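You operate a simulated robot arm through the tools that you are given. There is no shell and no other tool.

You are at the controls of a simulated robot arm. One attempt, no reset.

Task
Strip the shell: module into the blue tray, then its curved board into the bottom bench drawer.
Fine: lay the curved board beside the clear liner; shut the drawer again. Where these are worked on the way, their far stop is far enough and under half their travel is too little: bottom bench drawer.
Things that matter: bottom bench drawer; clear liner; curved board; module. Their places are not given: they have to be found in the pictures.

It is judged by the outcome, as a careful person would: the job done as asked, and still so three seconds after it is handed in. It fails if anything else is knocked over, pushed out of place, dropped, spilled or broken.

Robot
A 6-joint arm with a two-finger gripper, fixed in place. Base frame: the origin is at the foot of the arm, x ahead of it, y to its left, z up; the work surface is at about z = 0.82. Units: m, degrees, N and s.
It reaches about 1.298 m from its shoulder. Its first joint turns from -149.0 to 149.0 degrees. Payload 1.57 kg.
Tool frame: the origin (TCP) lies between the finger pads and is the grasp point; the fingertips stand 0.021 m ahead of it; z points along the fingers, y is the line along which they close. Largest opening 0.07 m; the body of the gripper starts 0.05 m behind the TCP.
Orientation is told as [roll, pitch, yaw] about the base's x, y, z axes, in that order, counted from this pose: with the fingers straight down and closing along the base's y, the tool's x points along the base's -x, its y along +y and its z along -z.

Tools
- The arm moves only by the tool apply_moves. Its argument "series" is a list of rows, each an object of numbers (a shift or turn left out is 0, a gripper value left out holds the last): "tx", "ty", "tz": the shift along the base's x, y, z in units of 250 mm (1.0 is 250 mm); "rx", "ry", "rz": the turn, a rotation vector about the base's x, y, z in units of 180 degrees (1.0 is 180 degrees); "gripper": the gripper command, from -1 (shut) to 1 (fully open), values between in proportion. In form: [{"tx": .., "ty": .., "tz": .., "rx": .., "ry": .., "rz": .., "gripper": ..}, ...]. A call has 1 to 20 rows; each row is the pose to reach, as a shift and turn from the pose commanded when the call began. A call with a number of a shift or a turn outside -1 to 1 is refused whole. A row lasts 0.2 s, in which the tool goes at most 0.05 m and 8.6 degrees; a call with a longer step from one row to the next is refused whole, and so is a gripper value outside its range. A pose out of reach is approached as far as the arm can. The call stops where the force on the tool passes 40 N (or 10 N more than at its start, if that is more) or the arm is blocked; 0.2 s more then pass. Each finger halts on what it meets, pressing with about 29 N; the grip force reading is that of the motor and also rises with nothing between the fingers. The clock runs only during rows and for 0.2 s after the last one: add rows that repeat a pose to give the fingers time. The reply holds the time, the measured pose of the TCP, the force on the tool along the base axes, the opening and the grip force, in the units named above and with some noise, with the torque about the TCP (base axes, N m) and any sound that the robot's microphone picked up.
- Cameras (640 x 400 px; columns grow to the right, rows downward): "scene" is fixed at [0.0497, -0.5009, 1.273]; the picture's right is [-0.47, -0.88, 0.00], its down [-0.62, 0.33, -0.71] and it looks along [0.62, -0.33, -0.71] (base axes); focal length 214 px, centre (320, 200). "wrist" rides on the gripper at [0.079, 0.004, -0.081] in the tool frame; the picture's right is [-0.05, 1.00, 0.00], its down [-0.67, -0.04, -0.75] and it looks along [-0.74, -0.04, 0.67] (tool axes); focal length 256 px, centre (320, 200).
- camera(camera): a new picture of that camera. It takes no simulated time.
- raise_lower(by): slides the trunk up (or, below 0, down) by that many m; the arm rides with it, the base frame stays. It gives what a move gives, with no picture.
- locate(camera, pixels): for up to 12 pixels [column, row] of the newest picture of that camera ("zoom" is the newest enlarged one), the place [x, y, z] in the base frame of the surface seen there, good to about 0.002 m. It takes no simulated time.
- inspect(camera, box): a new picture of the part [left, top, right, bottom] of that camera's present view, enlarged. It takes no simulated time.
- hand_in(): hands the job in; it is judged then, once.

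Leave the gripper open and the arm clear of the work at the hand-in unless told otherwise.

The tools are called after "Request:" by a JSON object that holds its "fn" and its "kwargs". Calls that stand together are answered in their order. apply_moves: Moves the arm, as the interface text tells. Its arguments: {"type":"object","properties":{"series":{"type":"array"}},"required":["series"]} The other tools are called the same way: raise_lower (by) slides the trunk up or down; camera (camera) takes a picture; locate (camera, pixels) gives the place of the surface under pixels of a picture; inspect (camera, box) takes an enlarged picture of a part of a camera's view; hand_in () hands the job in.

At the start:

```text
t: 0.0
position: [0.5953, -0.4376, 1.0955]
tool_rot: [-0.1, 0.0, 0.0]
contact_force: [0.7, 0.2, 0.2]
torque: [0.0, -0.02, -0.01]
gripper_width: 0.07
grasp_force: 0.0
trunk travel left (down, up): [-0.777, 0.193]
```

scene: 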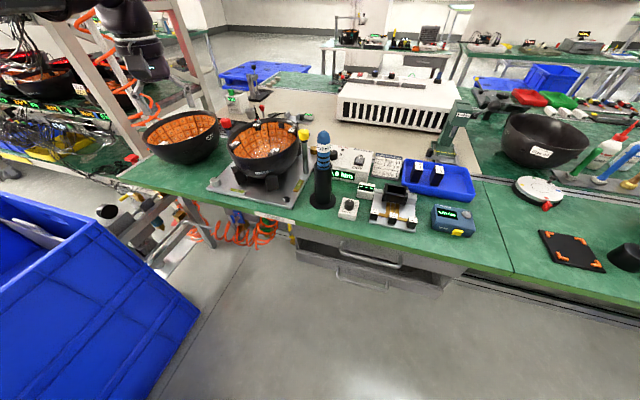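
wrist: 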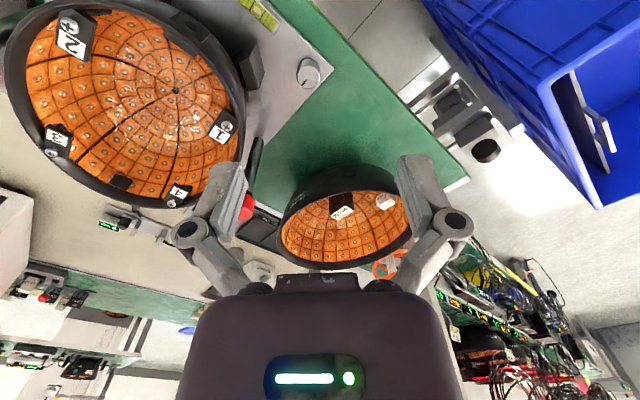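

I see two black shells lined with orange boards, one of them on a fixture plate around (265,150) in the scene picture. There is a blue tray with black modules around (440,180), and two drawers under the bench around (370,265). I'll enlarge these areas first.

Request:
{"fn": "inspect", "kwargs": {"camera": "scene", "box": [200, 90, 340, 220]}}

Request:
{"fn": "inspect", "kwargs": {"camera": "scene", "box": [300, 130, 500, 255]}}

Request:
{"fn": "inspect", "kwargs": {"camera": "scene", "box": [270, 210, 480, 330]}}

Request:
{"fn": "inspect", "kwargs": {"camera": "wrist", "box": [0, 0, 320, 220]}}

Request:
{"fn": "inspect", "kwargs": {"camera": "wrist", "box": [230, 130, 470, 290]}}

```text
3.08 times, centred on (270, 155) of scene
```

zoom: 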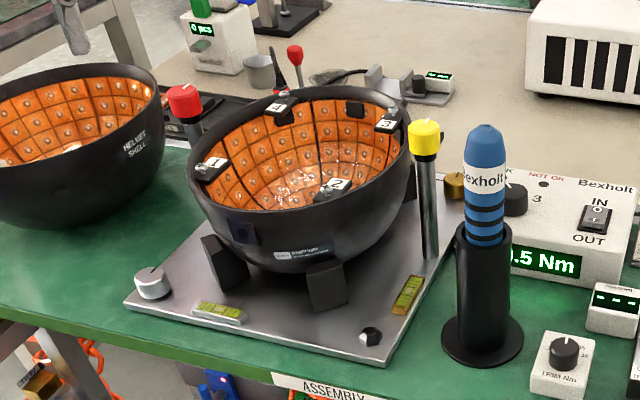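

```text
3.20 times, centred on (400, 192) of scene
```

zoom: 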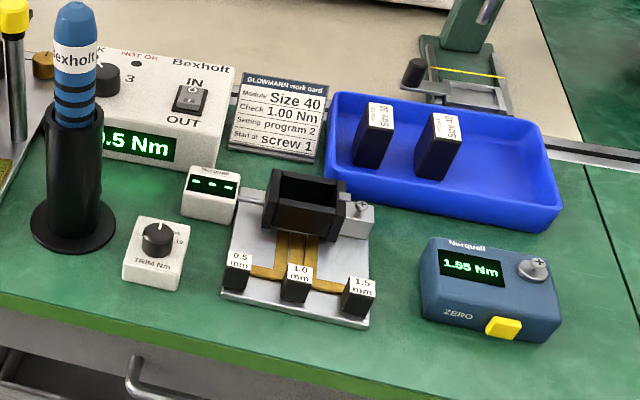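

```text
3.05 times, centred on (375, 270) of scene
```

zoom: 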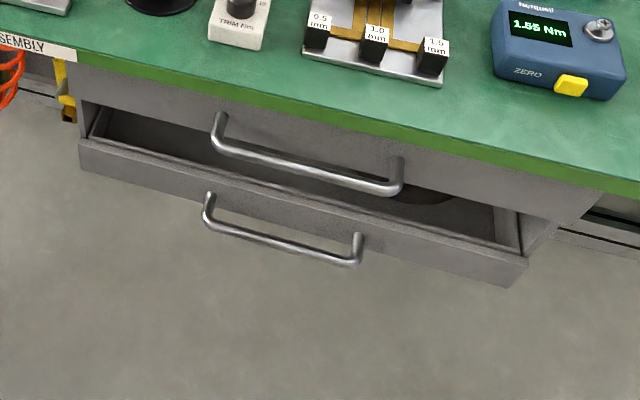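

```text
1.82 times, centred on (160, 110) of wrist
```

zoom: 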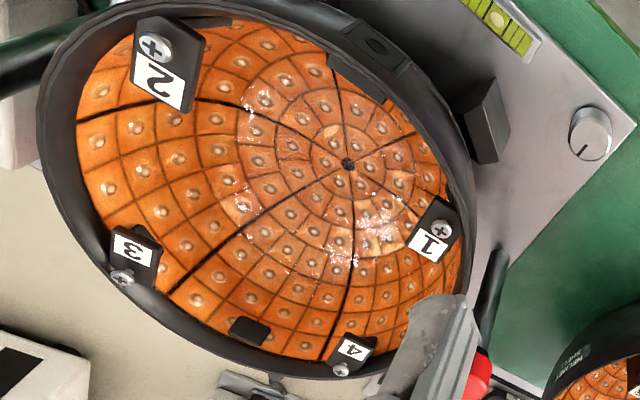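

```text
2.50 times, centred on (350, 210) of wrist
```

zoom: 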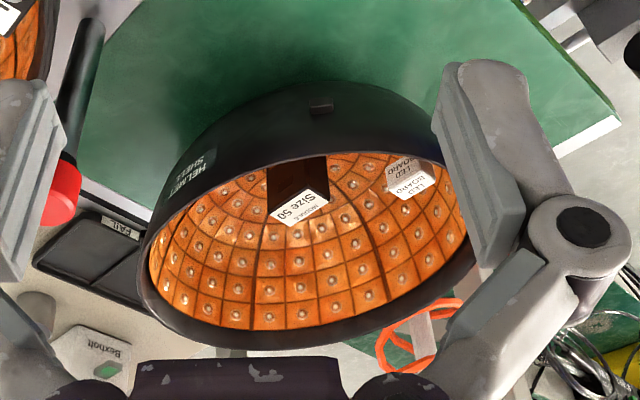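

The left shell, marked "HELMET SHELL", holds a "SIZE 50" module and an "LED BOARD". The bottom drawer is standing partly open. Next I'll enlarge the left shell in the scene view and locate several points on it.

Request:
{"fn": "camera", "kwargs": {"camera": "scene"}}

Request:
{"fn": "camera", "kwargs": {"camera": "wrist"}}

Request:
{"fn": "inspect", "kwargs": {"camera": "scene", "box": [110, 50, 250, 180]}}

Request:
{"fn": "locate", "kwargs": {"camera": "zoom", "pixels": [[340, 330], [340, 230], [250, 300], [340, 400], [450, 320], [400, 350], [300, 390], [350, 350]]}}

Request:
{"fn": "locate", "kwargs": {"camera": "wrist", "pixels": [[342, 212], [386, 202], [335, 250], [290, 235], [400, 240], [345, 175], [345, 268], [282, 240], [410, 225], [338, 195]]}}

Request:
{"fn": "locate", "kwargs": {"camera": "scene", "pixels": [[370, 258], [360, 282], [340, 240], [430, 290], [303, 255], [340, 205], [440, 180], [400, 262], [320, 238]]}}

```text
taken
```

scene: 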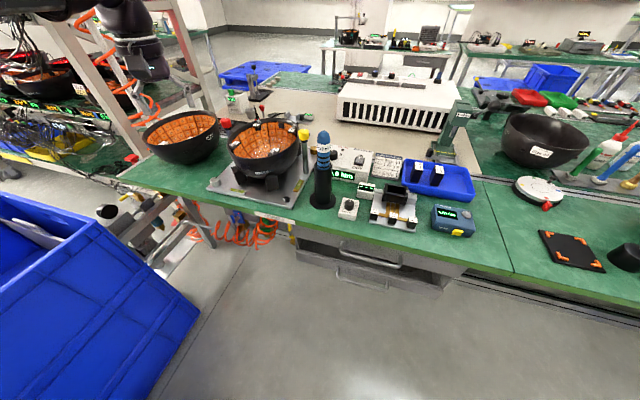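

```text
taken
```

wrist: 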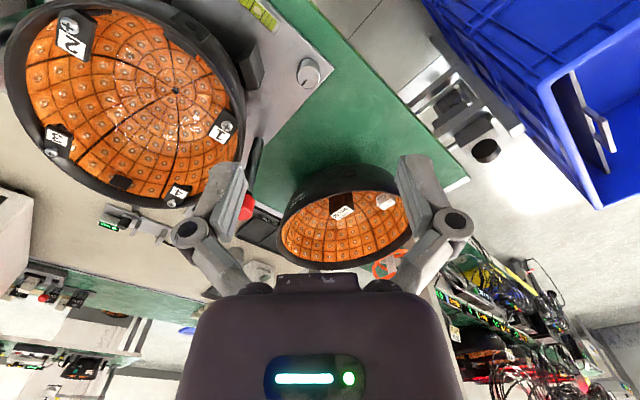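

```text
3.08 times, centred on (180, 115) of scene
```

zoom: 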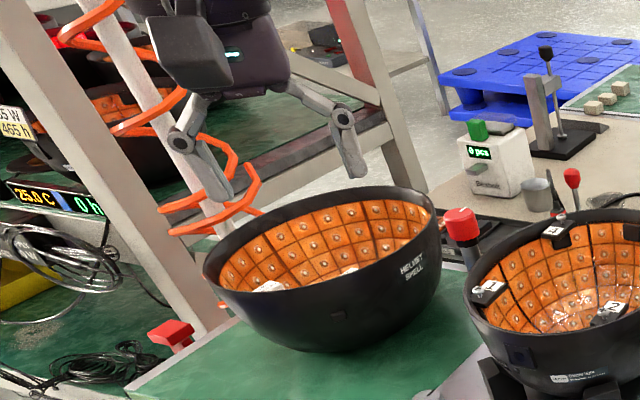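

```text
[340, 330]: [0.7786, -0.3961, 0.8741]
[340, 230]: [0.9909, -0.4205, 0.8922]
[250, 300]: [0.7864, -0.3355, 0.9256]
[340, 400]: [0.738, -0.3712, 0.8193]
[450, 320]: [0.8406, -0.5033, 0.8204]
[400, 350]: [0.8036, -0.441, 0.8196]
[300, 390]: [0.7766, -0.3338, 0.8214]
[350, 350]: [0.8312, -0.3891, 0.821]
```

```text
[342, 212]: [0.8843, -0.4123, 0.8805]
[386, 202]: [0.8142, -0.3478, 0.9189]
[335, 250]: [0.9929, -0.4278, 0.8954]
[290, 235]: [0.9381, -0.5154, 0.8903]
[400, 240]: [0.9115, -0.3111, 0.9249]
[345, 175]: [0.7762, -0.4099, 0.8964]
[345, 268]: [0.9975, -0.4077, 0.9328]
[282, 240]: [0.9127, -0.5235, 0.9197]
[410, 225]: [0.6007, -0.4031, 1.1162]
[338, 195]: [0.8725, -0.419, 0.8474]
```

```text
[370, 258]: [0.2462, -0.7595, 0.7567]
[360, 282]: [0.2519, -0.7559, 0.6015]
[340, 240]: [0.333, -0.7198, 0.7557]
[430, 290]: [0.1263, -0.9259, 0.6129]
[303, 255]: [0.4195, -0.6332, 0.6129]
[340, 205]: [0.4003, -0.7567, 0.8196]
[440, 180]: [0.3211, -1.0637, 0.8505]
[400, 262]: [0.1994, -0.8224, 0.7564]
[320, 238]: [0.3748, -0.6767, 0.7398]
```

The shell's centre is near (0.885,-0.415) and its rim at z≈0.93. The module label sits at about (0.884,-0.412,0.88). I'll raise the arm and move it forward to look down into the shell, and locate tray and drawer points meanwhile.

Request:
{"fn": "apply_moves", "kwargs": {"series": [{"tx": 0.1, "ty": 0.02, "tz": 0.12}, {"tx": 0.2, "ty": 0.04, "tz": 0.25}, {"tx": 0.3, "ty": 0.06, "tz": 0.38}, {"tx": 0.4, "ty": 0.08, "tz": 0.5}, {"tx": 0.4, "ty": 0.08, "tz": 0.5}]}}

Request:
{"fn": "camera", "kwargs": {"camera": "wrist"}}

Request:
{"fn": "inspect", "kwargs": {"camera": "wrist", "box": [220, 60, 460, 210]}}

Request:
{"fn": "inspect", "kwargs": {"camera": "scene", "box": [130, 90, 240, 180]}}

```text
t: 1.2
position: [0.6909, -0.4174, 1.0967]
tool_rot: [0.0, 0.0, -0.1]
contact_force: [0.2, -0.7, -0.5]
torque: [0.03, -0.02, -0.01]
gripper_width: 0.0699
grasp_force: 0.1
out of reach, approached as far as the arm can: row 1, 2, 3, 4, 5
trunk travel left (down, up): [-0.777, 0.193]
```

```text
taken
```

wrist: 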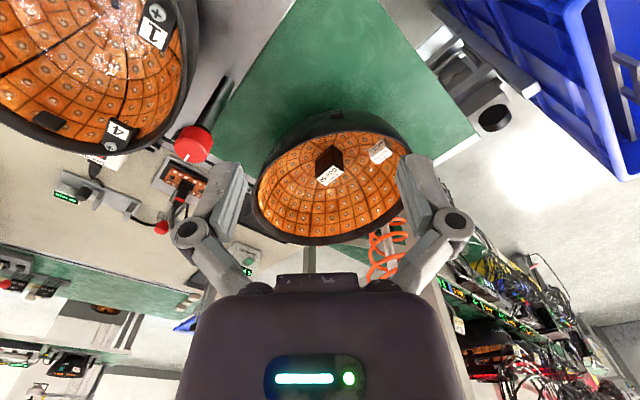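

```text
2.67 times, centred on (340, 135) of wrist
```

zoom: 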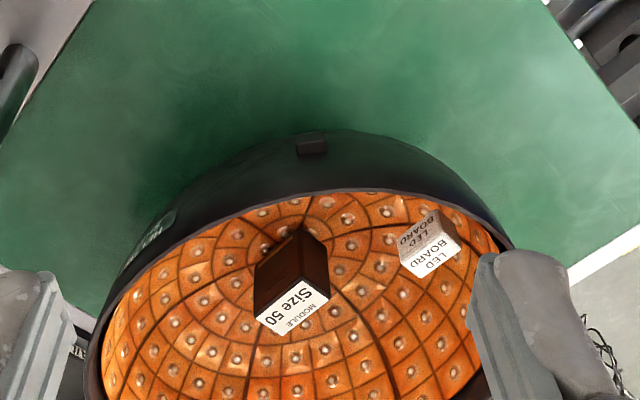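

```text
4.44 times, centred on (185, 135) of scene
```

zoom: 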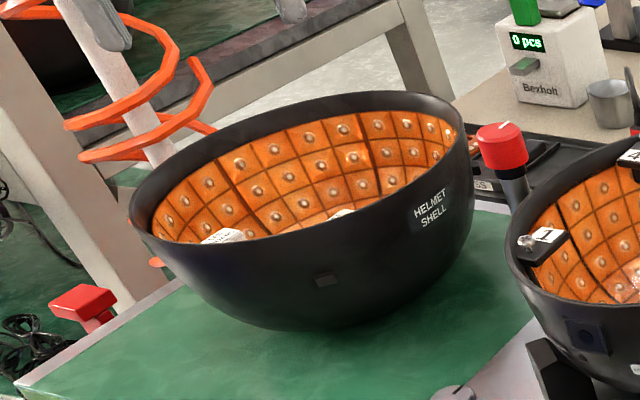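

The arm stopped at z≈1.097 with the fingers pointing down, so I need more height. I can see the "MODULE Size 50" block standing at the shell's bottom and a small white "LED BOARD" tab on the orange board. I'll raise the trunk and look again from higher.

Request:
{"fn": "raise_lower", "kwargs": {"by": 0.18}}

Request:
{"fn": "camera", "kwargs": {"camera": "wrist"}}

Request:
{"fn": "inspect", "kwargs": {"camera": "wrist", "box": [220, 20, 460, 170]}}

Request:
{"fn": "camera", "kwargs": {"camera": "scene"}}

```text
t: 3.2
position: [0.6919, -0.4176, 1.2763]
tool_rot: [0.0, 0.0, 0.0]
contact_force: [0.4, 0.2, 0.5]
torque: [-0.03, -0.04, 0.02]
gripper_width: 0.0704
grasp_force: 0.1
trunk travel left (down, up): [-0.957, 0.013]
```

```text
taken
```

wrist: 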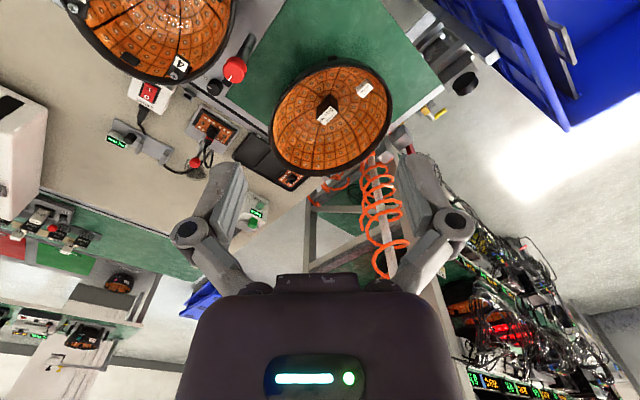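

```text
2.67 times, centred on (340, 95) of wrist
```

zoom: 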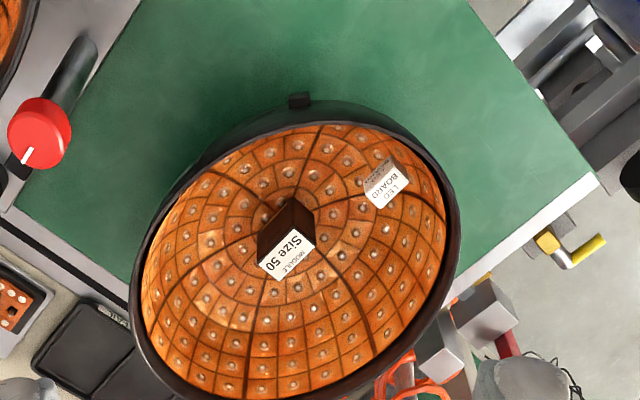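

```text
taken
```

scene: 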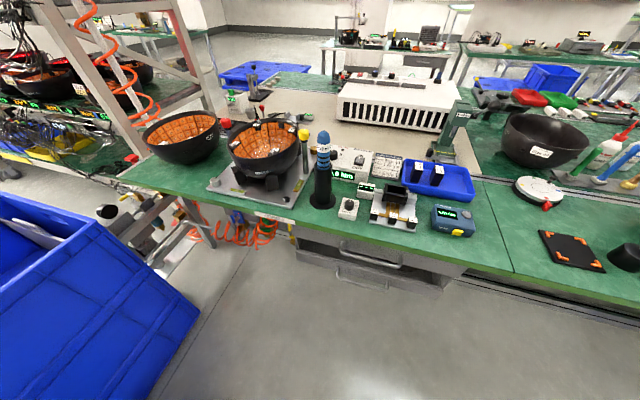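

Now I can see into the shell. In the last enlarged wrist picture the module label is around (287,253) and the LED BOARD tab around (387,183). I'll locate their corners and the rim.

Request:
{"fn": "inspect", "kwargs": {"camera": "wrist", "box": [260, 50, 404, 140]}}

Request:
{"fn": "locate", "kwargs": {"camera": "wrist", "pixels": [[317, 118], [328, 105], [336, 113], [325, 124], [327, 98], [358, 92], [370, 85], [362, 82], [364, 96], [274, 140], [388, 130], [330, 62]]}}

```text
4.44 times, centred on (332, 95) of wrist
```

zoom: 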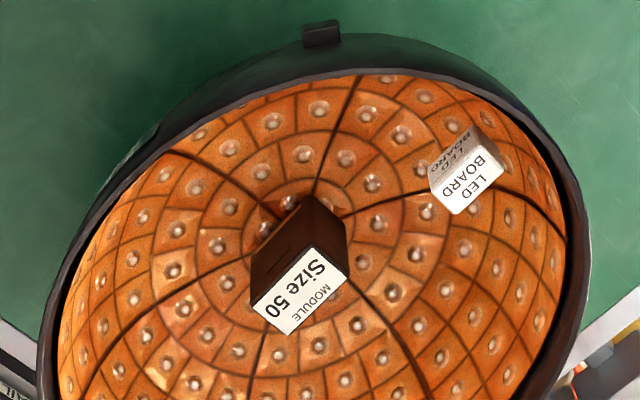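

```text
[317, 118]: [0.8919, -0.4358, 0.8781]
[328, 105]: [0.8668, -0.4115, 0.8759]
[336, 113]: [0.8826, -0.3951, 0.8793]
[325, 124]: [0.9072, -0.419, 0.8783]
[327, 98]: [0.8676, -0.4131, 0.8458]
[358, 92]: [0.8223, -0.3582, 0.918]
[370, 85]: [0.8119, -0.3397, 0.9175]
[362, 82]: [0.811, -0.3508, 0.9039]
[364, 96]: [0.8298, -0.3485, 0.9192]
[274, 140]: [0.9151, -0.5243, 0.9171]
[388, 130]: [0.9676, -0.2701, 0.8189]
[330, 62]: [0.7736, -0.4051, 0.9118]
```

The module's top face has its corners at (0.892,-0.436), (0.867,-0.412), (0.883,-0.395) and (0.907,-0.419), with the top at z≈0.878. It is turned 45°, roughly 35 mm by 23 mm. Next I'll measure the drawers and the tray in the scene view.

Request:
{"fn": "inspect", "kwargs": {"camera": "scene", "box": [280, 220, 480, 310]}}

Request:
{"fn": "locate", "kwargs": {"camera": "zoom", "pixels": [[60, 90], [50, 130], [250, 100], [300, 165], [250, 150], [480, 180], [500, 190], [400, 230], [200, 70], [350, 120], [530, 130], [150, 50]]}}

Request:
{"fn": "inspect", "kwargs": {"camera": "scene", "box": [380, 140, 500, 220]}}

Request:
{"fn": "locate", "kwargs": {"camera": "zoom", "pixels": [[140, 110], [480, 170], [510, 320], [115, 245], [350, 220], [200, 210], [190, 110], [305, 130], [420, 250], [170, 215], [300, 240], [400, 180]]}}

```text
3.20 times, centred on (380, 265) of scene
```

zoom: 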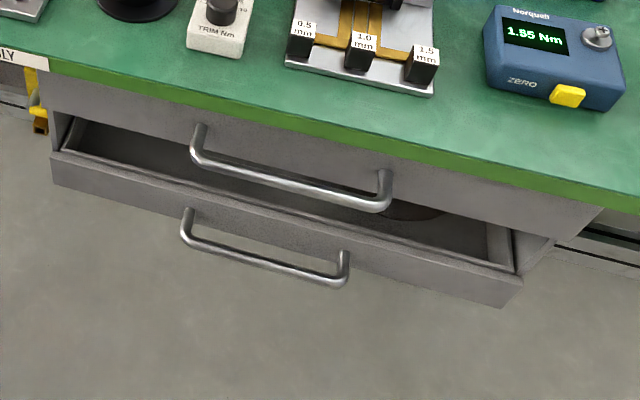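

```text
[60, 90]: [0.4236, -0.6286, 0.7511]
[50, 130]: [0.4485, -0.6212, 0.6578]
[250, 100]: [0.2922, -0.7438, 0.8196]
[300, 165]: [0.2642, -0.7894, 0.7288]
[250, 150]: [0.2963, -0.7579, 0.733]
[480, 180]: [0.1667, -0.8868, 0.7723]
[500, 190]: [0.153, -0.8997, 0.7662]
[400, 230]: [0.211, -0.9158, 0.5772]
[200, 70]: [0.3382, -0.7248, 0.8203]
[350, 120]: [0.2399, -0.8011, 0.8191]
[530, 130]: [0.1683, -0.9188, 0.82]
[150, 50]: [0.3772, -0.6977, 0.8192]
```

```text
5.00 times, centred on (440, 180) of scene
```

zoom: 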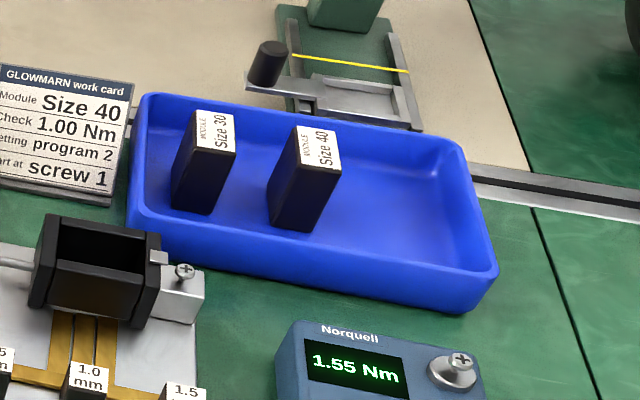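

```text
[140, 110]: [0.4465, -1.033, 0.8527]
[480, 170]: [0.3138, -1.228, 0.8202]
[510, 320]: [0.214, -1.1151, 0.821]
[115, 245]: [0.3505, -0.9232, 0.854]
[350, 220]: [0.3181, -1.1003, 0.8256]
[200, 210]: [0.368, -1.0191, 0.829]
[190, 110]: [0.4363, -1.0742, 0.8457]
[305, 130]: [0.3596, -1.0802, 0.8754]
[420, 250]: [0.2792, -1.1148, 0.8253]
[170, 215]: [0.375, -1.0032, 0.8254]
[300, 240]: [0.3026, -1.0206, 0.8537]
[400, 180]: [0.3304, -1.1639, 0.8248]
```

Both drawer fronts lie in the same plane, square to (-0.707,0.707), so the bottom drawer appears shut with an open gap above it. The bottom handle is near (0.252,-0.756,0.60). The tray holds two upright modules and has free floor at its right end, around (0.28,-1.11). Before moving in, I'll check where the nearby frame, coil and blue crate are.

Request:
{"fn": "locate", "kwargs": {"camera": "wrist", "pixels": [[385, 215], [320, 262], [375, 160], [385, 250], [432, 110], [240, 65], [300, 250], [550, 60], [400, 140], [265, 150], [460, 85], [490, 60]]}}

Request:
{"fn": "locate", "kwargs": {"camera": "scene", "pixels": [[100, 225], [195, 300], [20, 290], [5, 200], [110, 210], [145, 215], [225, 130], [305, 140], [270, 125], [320, 140], [185, 90], [100, 130]]}}

```text
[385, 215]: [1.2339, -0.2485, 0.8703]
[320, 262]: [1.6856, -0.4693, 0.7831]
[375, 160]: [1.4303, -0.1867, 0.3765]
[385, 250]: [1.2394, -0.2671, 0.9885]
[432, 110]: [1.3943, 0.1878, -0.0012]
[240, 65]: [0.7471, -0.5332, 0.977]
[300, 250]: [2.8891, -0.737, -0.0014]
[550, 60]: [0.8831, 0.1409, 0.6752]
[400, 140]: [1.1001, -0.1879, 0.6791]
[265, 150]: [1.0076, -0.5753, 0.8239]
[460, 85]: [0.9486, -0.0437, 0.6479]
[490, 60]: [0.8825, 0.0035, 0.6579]
```

```text
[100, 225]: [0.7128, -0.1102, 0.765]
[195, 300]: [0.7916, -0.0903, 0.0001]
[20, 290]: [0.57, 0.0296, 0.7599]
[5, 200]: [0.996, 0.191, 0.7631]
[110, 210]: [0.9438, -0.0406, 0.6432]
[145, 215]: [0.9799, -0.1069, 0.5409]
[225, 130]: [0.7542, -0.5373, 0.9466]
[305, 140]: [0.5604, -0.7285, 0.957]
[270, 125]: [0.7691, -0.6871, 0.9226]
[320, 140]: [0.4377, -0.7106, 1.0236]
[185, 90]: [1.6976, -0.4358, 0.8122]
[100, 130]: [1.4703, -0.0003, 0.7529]
```

The frame post is at x≈1.23, well clear. The tallest items on the bench are the red knob (z≈0.98), the yellow knob and the blue tool (z≈1.03). I'll turn the tool -45° in yaw and move over the shell at a safe height.

Request:
{"fn": "apply_moves", "kwargs": {"series": [{"tx": 0.08, "ty": 0.02, "tz": -0.04, "rz": -0.04}, {"tx": 0.16, "ty": 0.04, "tz": -0.08, "rz": -0.08}, {"tx": 0.24, "ty": 0.06, "tz": -0.14, "rz": -0.12}, {"tx": 0.32, "ty": 0.08, "tz": -0.2, "rz": -0.165}, {"tx": 0.42, "ty": 0.1, "tz": -0.26, "rz": -0.21}, {"tx": 0.52, "ty": 0.12, "tz": -0.32, "rz": -0.25}, {"tx": 0.52, "ty": 0.12, "tz": -0.32, "rz": -0.25}]}}

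Request:
{"fn": "camera", "kwargs": {"camera": "wrist"}}

Request:
{"fn": "camera", "kwargs": {"camera": "scene"}}

```text
t: 4.8
position: [0.8184, -0.3871, 1.2761]
tool_rot: [0.0, -0.1, -45.3]
contact_force: [0.1, 0.2, 0.1]
torque: [-0.02, -0.05, -0.02]
gripper_width: 0.0699
grasp_force: 0.0
out of reach, approached as far as the arm can: row 1, 2, 3, 4, 5, 6, 7
trunk travel left (down, up): [-0.957, 0.013]
```

```text
taken
```

wrist: 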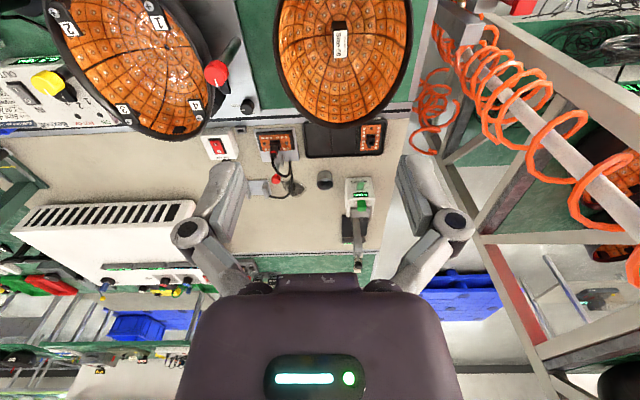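

```text
taken
```

scene: 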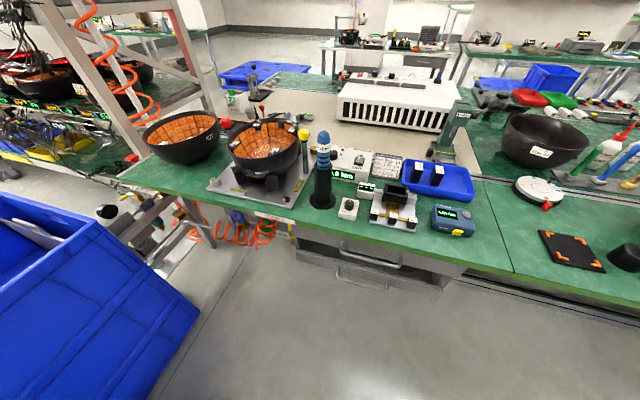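

The tool is now at yaw -45°. The height seems capped at z≈1.276, and the commanded pose keeps my unreached values (about z=1.32). I'll move to directly above the module at z≈1.10, counting from that commanded pose, and check where I end up.

Request:
{"fn": "apply_moves", "kwargs": {"series": [{"tx": 0.04, "ty": -0.02, "tz": -0.15}, {"tx": 0.08, "ty": -0.04, "tz": -0.3}, {"tx": 0.12, "ty": -0.06, "tz": -0.45}, {"tx": 0.17, "ty": -0.08, "tz": -0.6}, {"tx": 0.21, "ty": -0.1, "tz": -0.75}, {"tx": 0.247, "ty": -0.112, "tz": -0.882}, {"tx": 0.247, "ty": -0.112, "tz": -0.882}]}}

Request:
{"fn": "camera", "kwargs": {"camera": "wrist"}}

Request:
{"fn": "camera", "kwargs": {"camera": "scene"}}

```text
t: 6.4
position: [0.8751, -0.4127, 1.276]
tool_rot: [0.0, -0.1, -45.0]
contact_force: [0.0, 0.1, 0.3]
torque: [-0.02, -0.01, 0.03]
gripper_width: 0.0699
grasp_force: 0.1
out of reach, approached as far as the arm can: row 1, 2, 3, 4, 5, 6, 7
trunk travel left (down, up): [-0.957, 0.013]
```

```text
taken
```

wrist: 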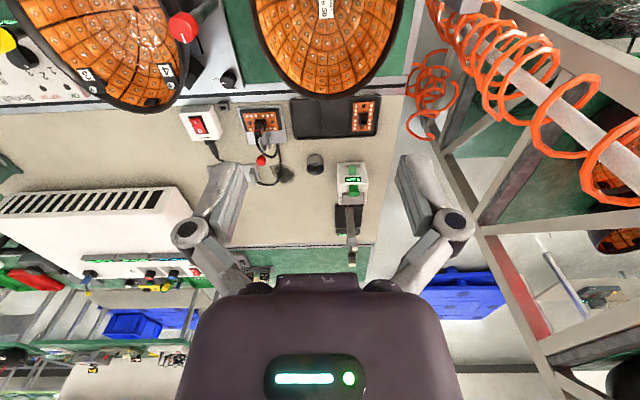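

```text
taken
```

scene: 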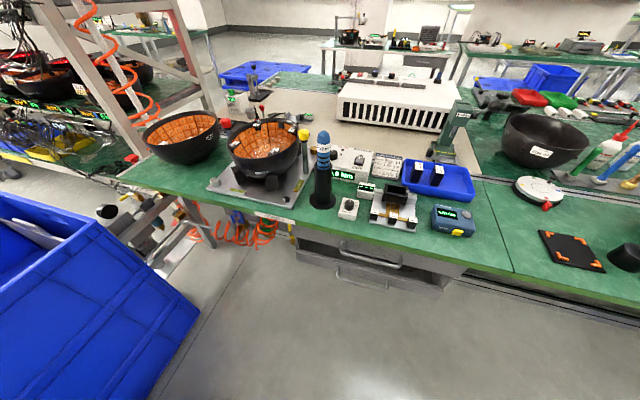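

z has not changed in any move even though x, y and yaw follow, so height seems to come only from the trunk. I'll send a row with no shift to see what the commanded pose is taken to be.

Request:
{"fn": "apply_moves", "kwargs": {"series": [{"tx": 0.0, "ty": 0.0, "tz": 0.0}]}}

```text
t: 6.8
position: [0.8748, -0.4122, 1.2766]
tool_rot: [0.0, 0.0, -45.0]
contact_force: [0.4, -0.9, -0.3]
torque: [-0.02, 0.0, 0.0]
gripper_width: 0.0698
grasp_force: 0.0
trunk travel left (down, up): [-0.957, 0.013]
```

The zero row was in reach, so the commanded pose is simply where the arm now is. I'll test a small pure z shift, then trunk motion.

Request:
{"fn": "apply_moves", "kwargs": {"series": [{"tz": -0.1}, {"tz": -0.1}]}}

Request:
{"fn": "apply_moves", "kwargs": {"series": [{"tx": 0.048, "ty": -0.013}, {"tx": 0.048, "ty": -0.013}]}}

Request:
{"fn": "raise_lower", "kwargs": {"by": -0.15}}

Request:
{"fn": "camera", "kwargs": {"camera": "wrist"}}

```text
t: 7.4
position: [0.8742, -0.4126, 1.2757]
tool_rot: [0.1, 0.0, -45.0]
contact_force: [0.0, 0.3, 0.3]
torque: [-0.01, 0.02, 0.01]
gripper_width: 0.07
grasp_force: 0.0
out of reach, approached as far as the arm can: row 1, 2
trunk travel left (down, up): [-0.957, 0.013]
```

```text
t: 8.0
position: [0.8883, -0.4162, 1.2766]
tool_rot: [0.0, 0.0, -45.1]
contact_force: [-0.1, -0.6, 0.3]
torque: [0.0, -0.02, -0.02]
gripper_width: 0.07
grasp_force: 0.0
trunk travel left (down, up): [-0.957, 0.013]
```

```text
t: 9.8
position: [0.8892, -0.4164, 1.1265]
tool_rot: [0.0, 0.0, -45.0]
contact_force: [0.1, -0.2, -0.4]
torque: [0.0, 0.0, -0.01]
gripper_width: 0.0702
grasp_force: 0.0
trunk travel left (down, up): [-0.807, 0.163]
```

```text
taken
```

wrist: 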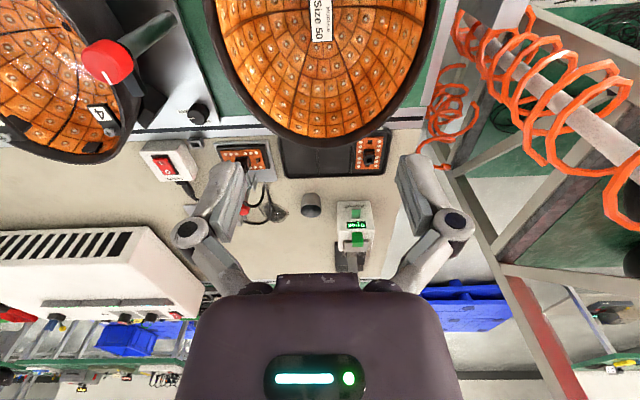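

Confirmed: the trunk sets the height and the arm sets x, y and rotation. The module label is now near (321,20). I'll enlarge that area and locate the label corners to centre the fingers.

Request:
{"fn": "inspect", "kwargs": {"camera": "wrist", "box": [280, 0, 380, 62]}}

Request:
{"fn": "locate", "kwargs": {"camera": "wrist", "pixels": [[309, 38], [332, 38], [309, 2], [331, 2], [310, 20], [331, 20], [321, 38], [298, 38], [343, 38], [320, 60], [355, 20], [290, 20]]}}

```text
6.40 times, centred on (330, 31) of wrist
```

zoom: 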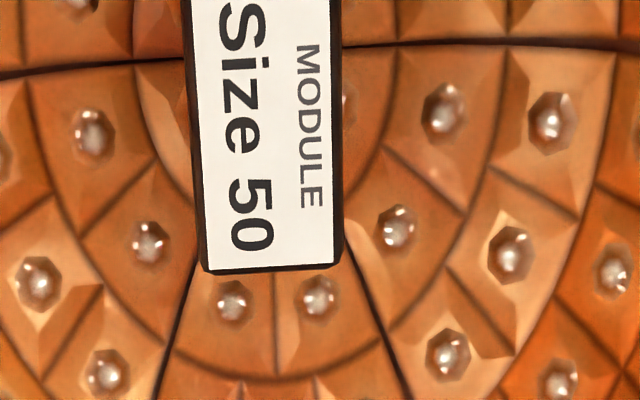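

```text
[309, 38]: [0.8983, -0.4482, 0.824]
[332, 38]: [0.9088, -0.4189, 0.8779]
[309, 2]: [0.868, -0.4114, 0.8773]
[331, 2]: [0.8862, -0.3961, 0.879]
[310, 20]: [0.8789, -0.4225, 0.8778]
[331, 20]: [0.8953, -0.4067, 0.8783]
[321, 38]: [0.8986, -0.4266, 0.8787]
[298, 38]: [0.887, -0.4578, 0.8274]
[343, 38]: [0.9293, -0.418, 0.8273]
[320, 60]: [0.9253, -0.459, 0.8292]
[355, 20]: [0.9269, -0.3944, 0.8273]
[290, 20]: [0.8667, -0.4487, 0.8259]
```

The module centre is about (0.8884,-0.4157) and the TCP is at (0.889,-0.4164), within a millimetre. The top is z=0.878, the bottom about 0.828, and the board floor around it about 0.827. I'll lower the trunk in two steps.

Request:
{"fn": "raise_lower", "kwargs": {"by": -0.2}}

Request:
{"fn": "camera", "kwargs": {"camera": "wrist"}}

Request:
{"fn": "camera", "kwargs": {"camera": "scene"}}

Request:
{"fn": "inspect", "kwargs": {"camera": "scene", "box": [110, 50, 250, 180]}}

```text
t: 11.9
position: [0.8883, -0.4165, 0.9258]
tool_rot: [0.0, -0.1, -45.1]
contact_force: [0.0, 0.5, 0.1]
torque: [0.04, -0.03, -0.01]
gripper_width: 0.0701
grasp_force: 0.1
trunk travel left (down, up): [-0.607, 0.363]
```

```text
taken
```

wrist: 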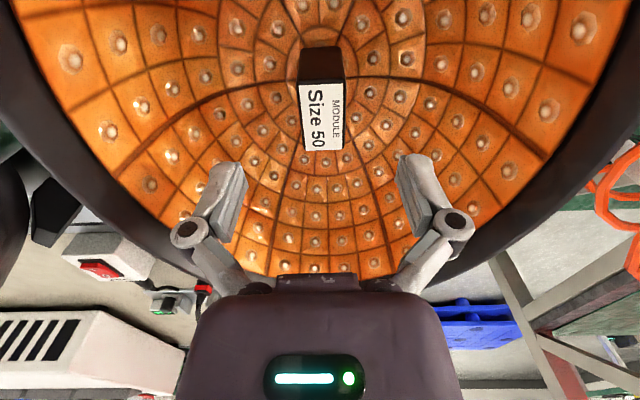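

```text
taken
```

scene: 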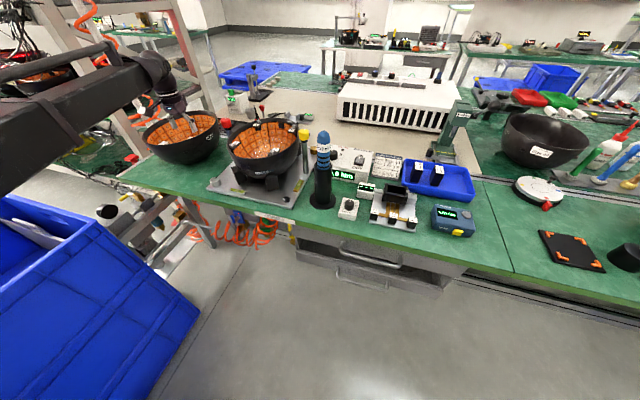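

```text
3.08 times, centred on (180, 115) of scene
```

zoom: 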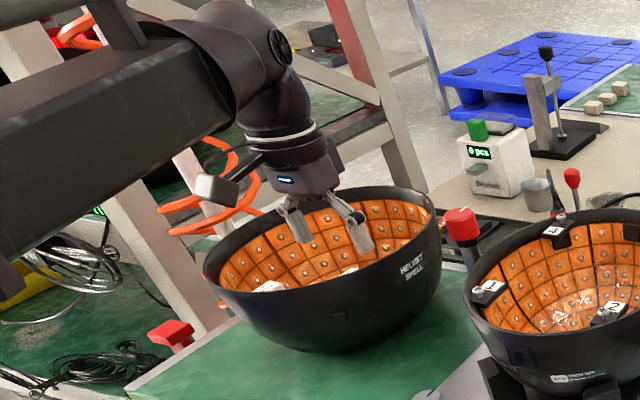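

The module sits midway between the fingers, and there is clearance between the camera box and the rim. I'll lower to TCP z≈0.874, so the tips reach about 0.853, and check again before closing.

Request:
{"fn": "raise_lower", "kwargs": {"by": -0.052}}

Request:
{"fn": "camera", "kwargs": {"camera": "wrist"}}

Request:
{"fn": "inspect", "kwargs": {"camera": "scene", "box": [110, 50, 250, 180]}}

```text
t: 12.8
position: [0.8883, -0.4167, 0.872]
tool_rot: [0.0, -0.1, -45.0]
contact_force: [-0.4, -0.8, 0.4]
torque: [-0.01, -0.01, 0.0]
gripper_width: 0.0701
grasp_force: 0.1
trunk travel left (down, up): [-0.555, 0.415]
```

```text
taken
```

wrist: 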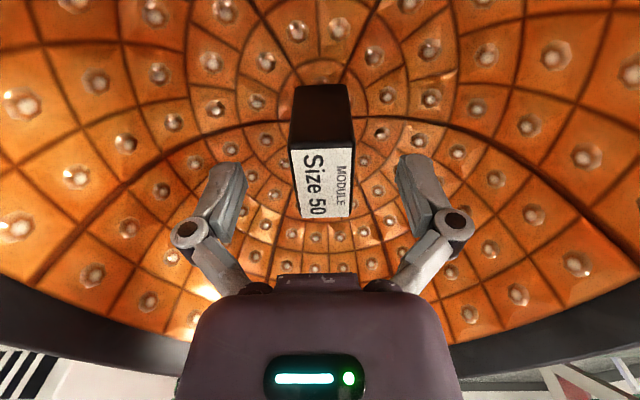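

```text
3.08 times, centred on (180, 115) of scene
```

zoom: 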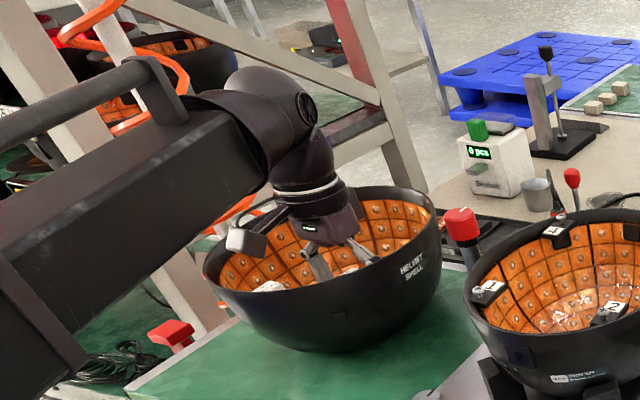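

No contact is reported, and the module is between the fingers. I'll close the gripper and give it time to settle.

Request:
{"fn": "apply_moves", "kwargs": {"series": [{"gripper": 0.3}, {"gripper": -0.2}, {"gripper": -1}, {"gripper": -1}, {"gripper": -1}, {"gripper": -1}]}}

Request:
{"fn": "camera", "kwargs": {"camera": "wrist"}}

```text
t: 14.2
position: [0.8884, -0.4173, 0.8732]
tool_rot: [0.0, 0.0, -45.0]
contact_force: [0.0, -0.6, 1.6]
torque: [0.02, 0.01, -0.02]
gripper_width: 0.0252
grasp_force: 28.7
trunk travel left (down, up): [-0.555, 0.415]
```

```text
taken
```

wrist: 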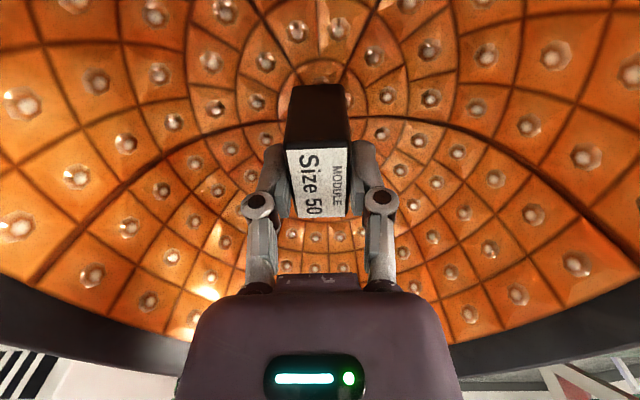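

The grip holds at an opening of 25 mm with 29 N. I'll lift a little and check that the module comes free without dragging the board or shell along.

Request:
{"fn": "raise_lower", "kwargs": {"by": 0.03}}

Request:
{"fn": "camera", "kwargs": {"camera": "wrist"}}

Request:
{"fn": "inspect", "kwargs": {"camera": "scene", "box": [110, 50, 250, 180]}}

```text
t: 15.0
position: [0.8885, -0.4173, 0.9041]
tool_rot: [0.0, 0.0, -44.9]
contact_force: [0.9, 0.7, -1.1]
torque: [0.01, 0.04, 0.02]
gripper_width: 0.025
grasp_force: 29.2
trunk travel left (down, up): [-0.585, 0.385]
```

```text
taken
```

wrist: 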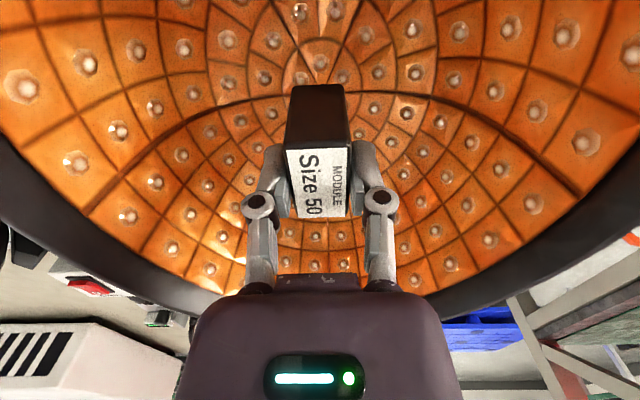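

```text
3.08 times, centred on (180, 115) of scene
```

zoom: 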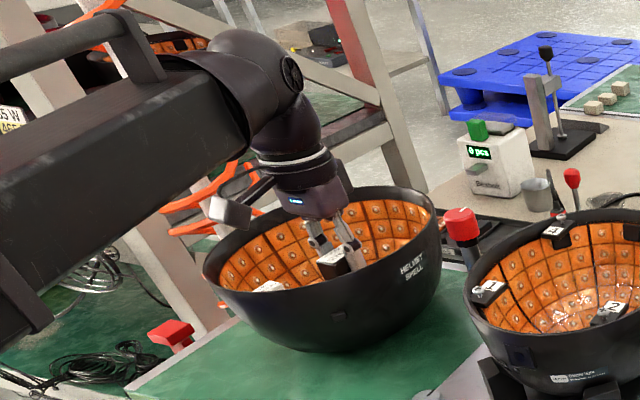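

The module came up cleanly, and the board and shell stayed put. Now I'll raise it to travel height at z≈1.244.

Request:
{"fn": "raise_lower", "kwargs": {"by": 0.34}}

Request:
{"fn": "apply_moves", "kwargs": {"series": [{"tx": -0.0975, "ty": -0.117, "gripper": -1}, {"tx": -0.195, "ty": -0.234, "gripper": -1}, {"tx": -0.2925, "ty": -0.351, "gripper": -1}, {"tx": -0.39, "ty": -0.469, "gripper": -1}, {"tx": -0.4875, "ty": -0.586, "gripper": -1}, {"tx": -0.585, "ty": -0.703, "gripper": -1}]}}

Request:
{"fn": "camera", "kwargs": {"camera": "scene"}}

Request:
{"fn": "camera", "kwargs": {"camera": "wrist"}}

```text
t: 18.3
position: [0.8887, -0.4176, 1.2439]
tool_rot: [0.0, 0.0, -45.0]
contact_force: [0.1, -0.2, -0.7]
torque: [-0.01, 0.02, 0.04]
gripper_width: 0.0251
grasp_force: 29.1
trunk travel left (down, up): [-0.925, 0.045]
```

```text
t: 19.7
position: [0.742, -0.5931, 1.244]
tool_rot: [0.0, 0.0, -45.0]
contact_force: [-0.6, -0.6, -0.2]
torque: [-0.03, -0.03, -0.01]
gripper_width: 0.0254
grasp_force: 29.2
trunk travel left (down, up): [-0.925, 0.045]
```

```text
taken
```

scene: 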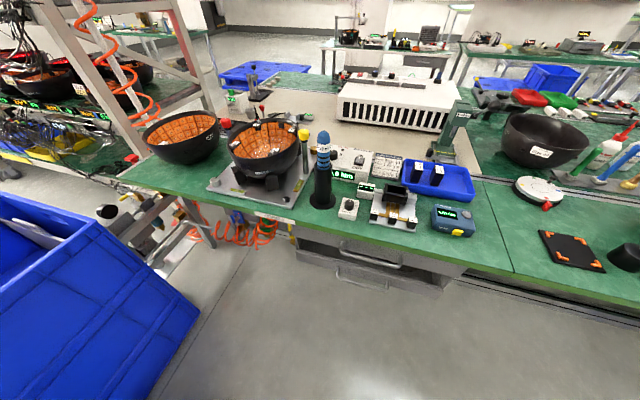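

```text
taken
```

wrist: 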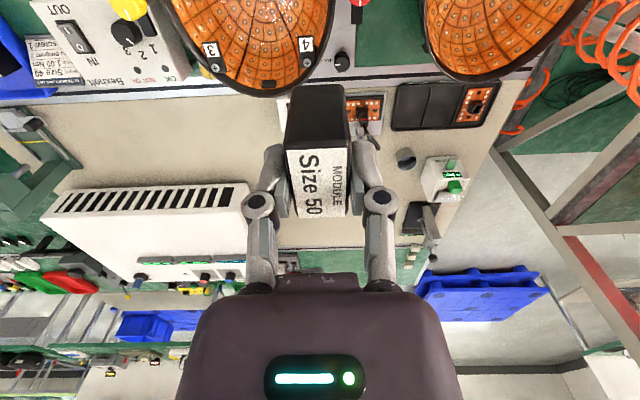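

The grip is steady and the path is clear. I'll continue toward the tray with two more legs.

Request:
{"fn": "apply_moves", "kwargs": {"series": [{"tx": -0.0975, "ty": -0.117, "gripper": -1}, {"tx": -0.195, "ty": -0.234, "gripper": -1}, {"tx": -0.2925, "ty": -0.351, "gripper": -1}, {"tx": -0.39, "ty": -0.469, "gripper": -1}, {"tx": -0.4875, "ty": -0.586, "gripper": -1}, {"tx": -0.585, "ty": -0.703, "gripper": -1}]}}

Request:
{"fn": "apply_moves", "kwargs": {"series": [{"tx": -0.0975, "ty": -0.117, "gripper": -1}, {"tx": -0.195, "ty": -0.234, "gripper": -1}, {"tx": -0.2925, "ty": -0.351, "gripper": -1}, {"tx": -0.39, "ty": -0.469, "gripper": -1}, {"tx": -0.4875, "ty": -0.586, "gripper": -1}, {"tx": -0.585, "ty": -0.703, "gripper": -1}]}}

Request:
{"fn": "camera", "kwargs": {"camera": "scene"}}

Request:
{"fn": "camera", "kwargs": {"camera": "wrist"}}

```text
t: 21.1
position: [0.5969, -0.7708, 1.2433]
tool_rot: [0.0, -0.1, -45.0]
contact_force: [1.0, -0.4, -0.9]
torque: [0.03, 0.0, 0.01]
gripper_width: 0.025
grasp_force: 28.8
trunk travel left (down, up): [-0.925, 0.045]
```

```text
t: 22.5
position: [0.4492, -0.9454, 1.2433]
tool_rot: [0.0, 0.0, -45.1]
contact_force: [0.5, 0.2, -0.9]
torque: [-0.01, -0.02, 0.01]
gripper_width: 0.0253
grasp_force: 29.4
trunk travel left (down, up): [-0.925, 0.045]
```

```text
taken
```

scene: 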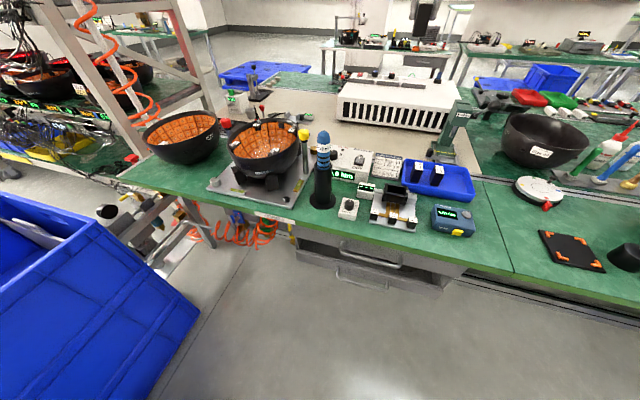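

```text
taken
```

wrist: 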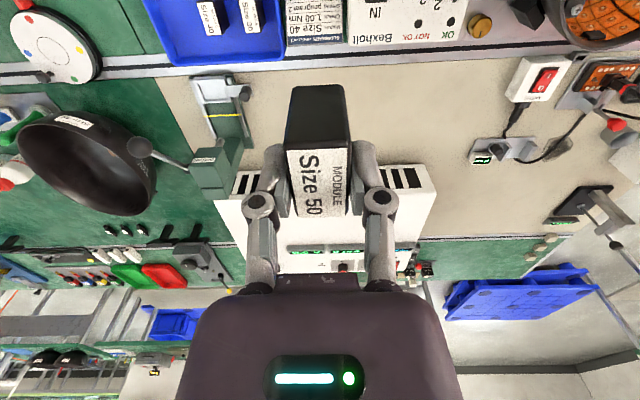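

The tray shows at the top left of the wrist picture, around (215,25), with two modules at (209,17) and (250,14). I'll enlarge and locate the tray floor, walls and modules from here.

Request:
{"fn": "inspect", "kwargs": {"camera": "wrist", "box": [130, 0, 300, 80]}}

Request:
{"fn": "locate", "kwargs": {"camera": "wrist", "pixels": [[203, 34], [222, 34], [243, 32], [260, 31], [197, 3], [165, 63], [284, 55], [180, 30], [175, 15], [190, 45], [240, 45], [165, 30]]}}

```text
3.76 times, centred on (215, 40) of wrist
```

zoom: 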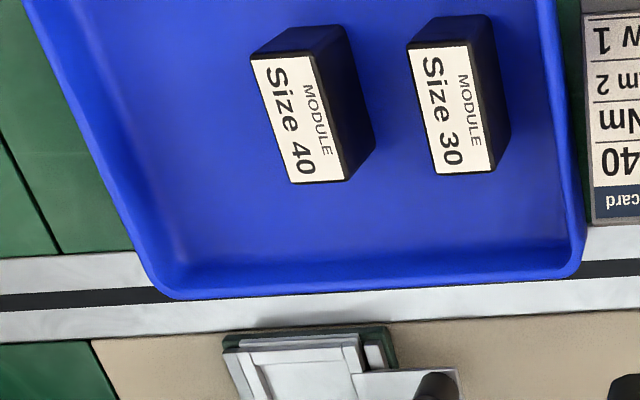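

```text
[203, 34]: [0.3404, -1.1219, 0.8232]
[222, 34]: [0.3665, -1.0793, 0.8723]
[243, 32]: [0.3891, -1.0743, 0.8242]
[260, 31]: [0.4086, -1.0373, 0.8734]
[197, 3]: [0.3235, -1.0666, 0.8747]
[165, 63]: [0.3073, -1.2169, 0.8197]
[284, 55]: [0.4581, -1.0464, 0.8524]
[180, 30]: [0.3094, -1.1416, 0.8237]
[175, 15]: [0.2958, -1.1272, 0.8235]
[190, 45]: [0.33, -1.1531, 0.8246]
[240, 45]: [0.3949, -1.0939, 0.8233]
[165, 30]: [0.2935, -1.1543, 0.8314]
```

The tray floor is z≈0.8235. The Size 40 module is centred near (0.345,-1.073), and the right wall's foot is near (0.297,-1.150). The free spot for the new module is about (0.304,-1.110). I'll move above it at travel height.

Request:
{"fn": "apply_moves", "kwargs": {"series": [{"tx": -0.096, "ty": -0.109, "gripper": -1}, {"tx": -0.192, "ty": -0.218, "gripper": -1}, {"tx": -0.288, "ty": -0.327, "gripper": -1}, {"tx": -0.385, "ty": -0.436, "gripper": -1}, {"tx": -0.481, "ty": -0.545, "gripper": -1}, {"tx": -0.581, "ty": -0.658, "gripper": -1}, {"tx": -0.581, "ty": -0.658, "gripper": -1}]}}

Request:
{"fn": "raise_lower", "kwargs": {"by": -0.1}}

Request:
{"fn": "camera", "kwargs": {"camera": "scene"}}

Request:
{"fn": "camera", "kwargs": {"camera": "wrist"}}

```text
t: 24.1
position: [0.2996, -1.084, 1.2432]
tool_rot: [-0.1, 0.0, -45.0]
contact_force: [0.1, -0.3, 0.0]
torque: [-0.01, 0.01, 0.02]
gripper_width: 0.0252
grasp_force: 28.7
out of reach, approached as far as the arm can: row 5, 6, 7
trunk travel left (down, up): [-0.925, 0.045]
```

```text
t: 25.5
position: [0.3002, -1.0844, 1.143]
tool_rot: [-0.1, -0.1, -45.0]
contact_force: [-0.3, 1.3, -0.8]
torque: [-0.01, -0.04, 0.03]
gripper_width: 0.0253
grasp_force: 29.2
trunk travel left (down, up): [-0.825, 0.145]
```

```text
taken
```

scene: 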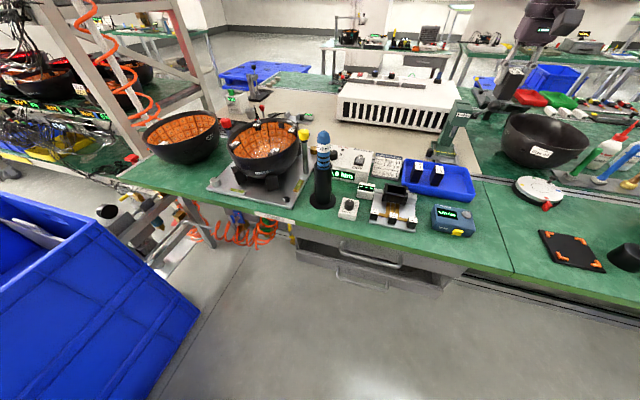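

```text
taken
```

wrist: 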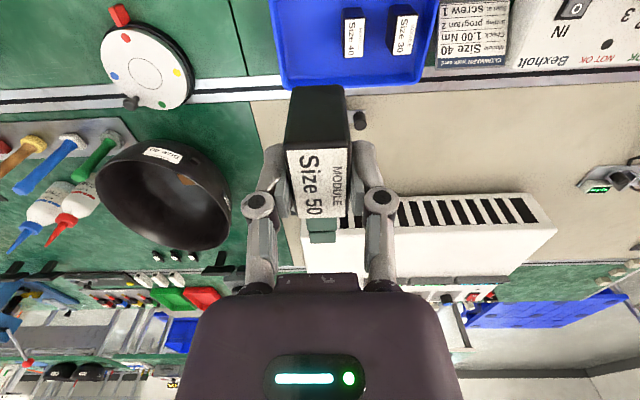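

The arm stops at radius ≈1.125 with the fingers down, at (0.300,-1.084). Points nearer the tray's front are still in reach. I'll measure the tray walls more precisely in the wrist and scene views to choose the spot.

Request:
{"fn": "inspect", "kwargs": {"camera": "wrist", "box": [260, 0, 450, 110]}}

Request:
{"fn": "locate", "kwargs": {"camera": "wrist", "pixels": [[274, 5], [283, 82], [430, 10], [423, 78], [300, 60], [295, 20], [325, 50], [325, 5], [380, 5], [290, 5], [350, 72], [344, 52]]}}

Request:
{"fn": "inspect", "kwargs": {"camera": "scene", "box": [390, 150, 490, 212]}}

Request:
{"fn": "locate", "kwargs": {"camera": "zoom", "pixels": [[100, 50], [530, 110], [580, 290], [85, 220], [140, 210], [250, 240], [400, 260], [520, 280], [330, 215], [430, 235], [500, 250], [350, 190]]}}

```text
3.37 times, centred on (355, 55) of wrist
```

zoom: 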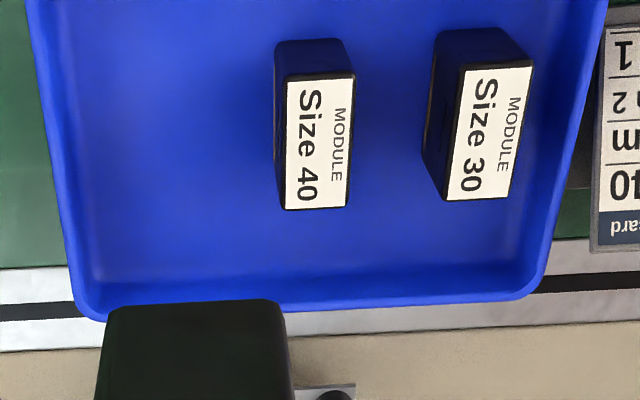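

```text
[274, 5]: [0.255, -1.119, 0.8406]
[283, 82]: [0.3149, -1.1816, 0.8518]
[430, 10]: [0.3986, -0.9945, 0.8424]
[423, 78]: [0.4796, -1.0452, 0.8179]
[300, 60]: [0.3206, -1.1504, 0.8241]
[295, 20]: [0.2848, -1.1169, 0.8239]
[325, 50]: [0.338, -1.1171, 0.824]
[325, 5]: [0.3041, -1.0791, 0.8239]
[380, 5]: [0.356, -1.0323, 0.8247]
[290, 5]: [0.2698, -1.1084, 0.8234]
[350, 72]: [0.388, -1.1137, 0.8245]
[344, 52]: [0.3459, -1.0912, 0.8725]
```

```text
6.40 times, centred on (440, 181) of scene
```

zoom: 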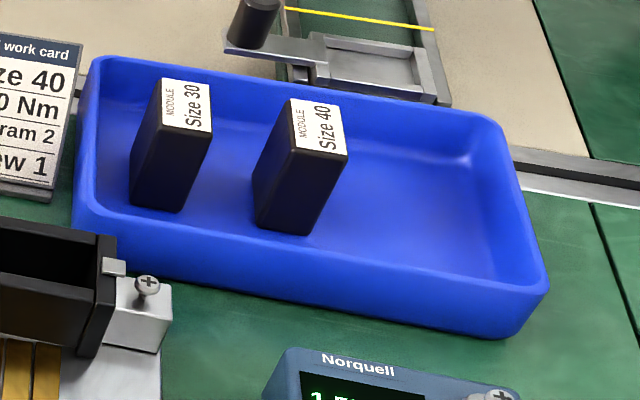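

```text
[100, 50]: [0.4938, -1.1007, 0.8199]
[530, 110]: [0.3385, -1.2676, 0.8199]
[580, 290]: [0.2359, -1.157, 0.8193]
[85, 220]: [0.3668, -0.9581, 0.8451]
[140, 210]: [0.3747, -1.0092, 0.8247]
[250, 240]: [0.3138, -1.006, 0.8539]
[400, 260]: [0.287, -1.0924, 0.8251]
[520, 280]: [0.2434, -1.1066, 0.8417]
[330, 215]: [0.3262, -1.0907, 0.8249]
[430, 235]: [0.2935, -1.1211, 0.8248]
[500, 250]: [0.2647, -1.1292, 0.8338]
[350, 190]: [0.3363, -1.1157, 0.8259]
```

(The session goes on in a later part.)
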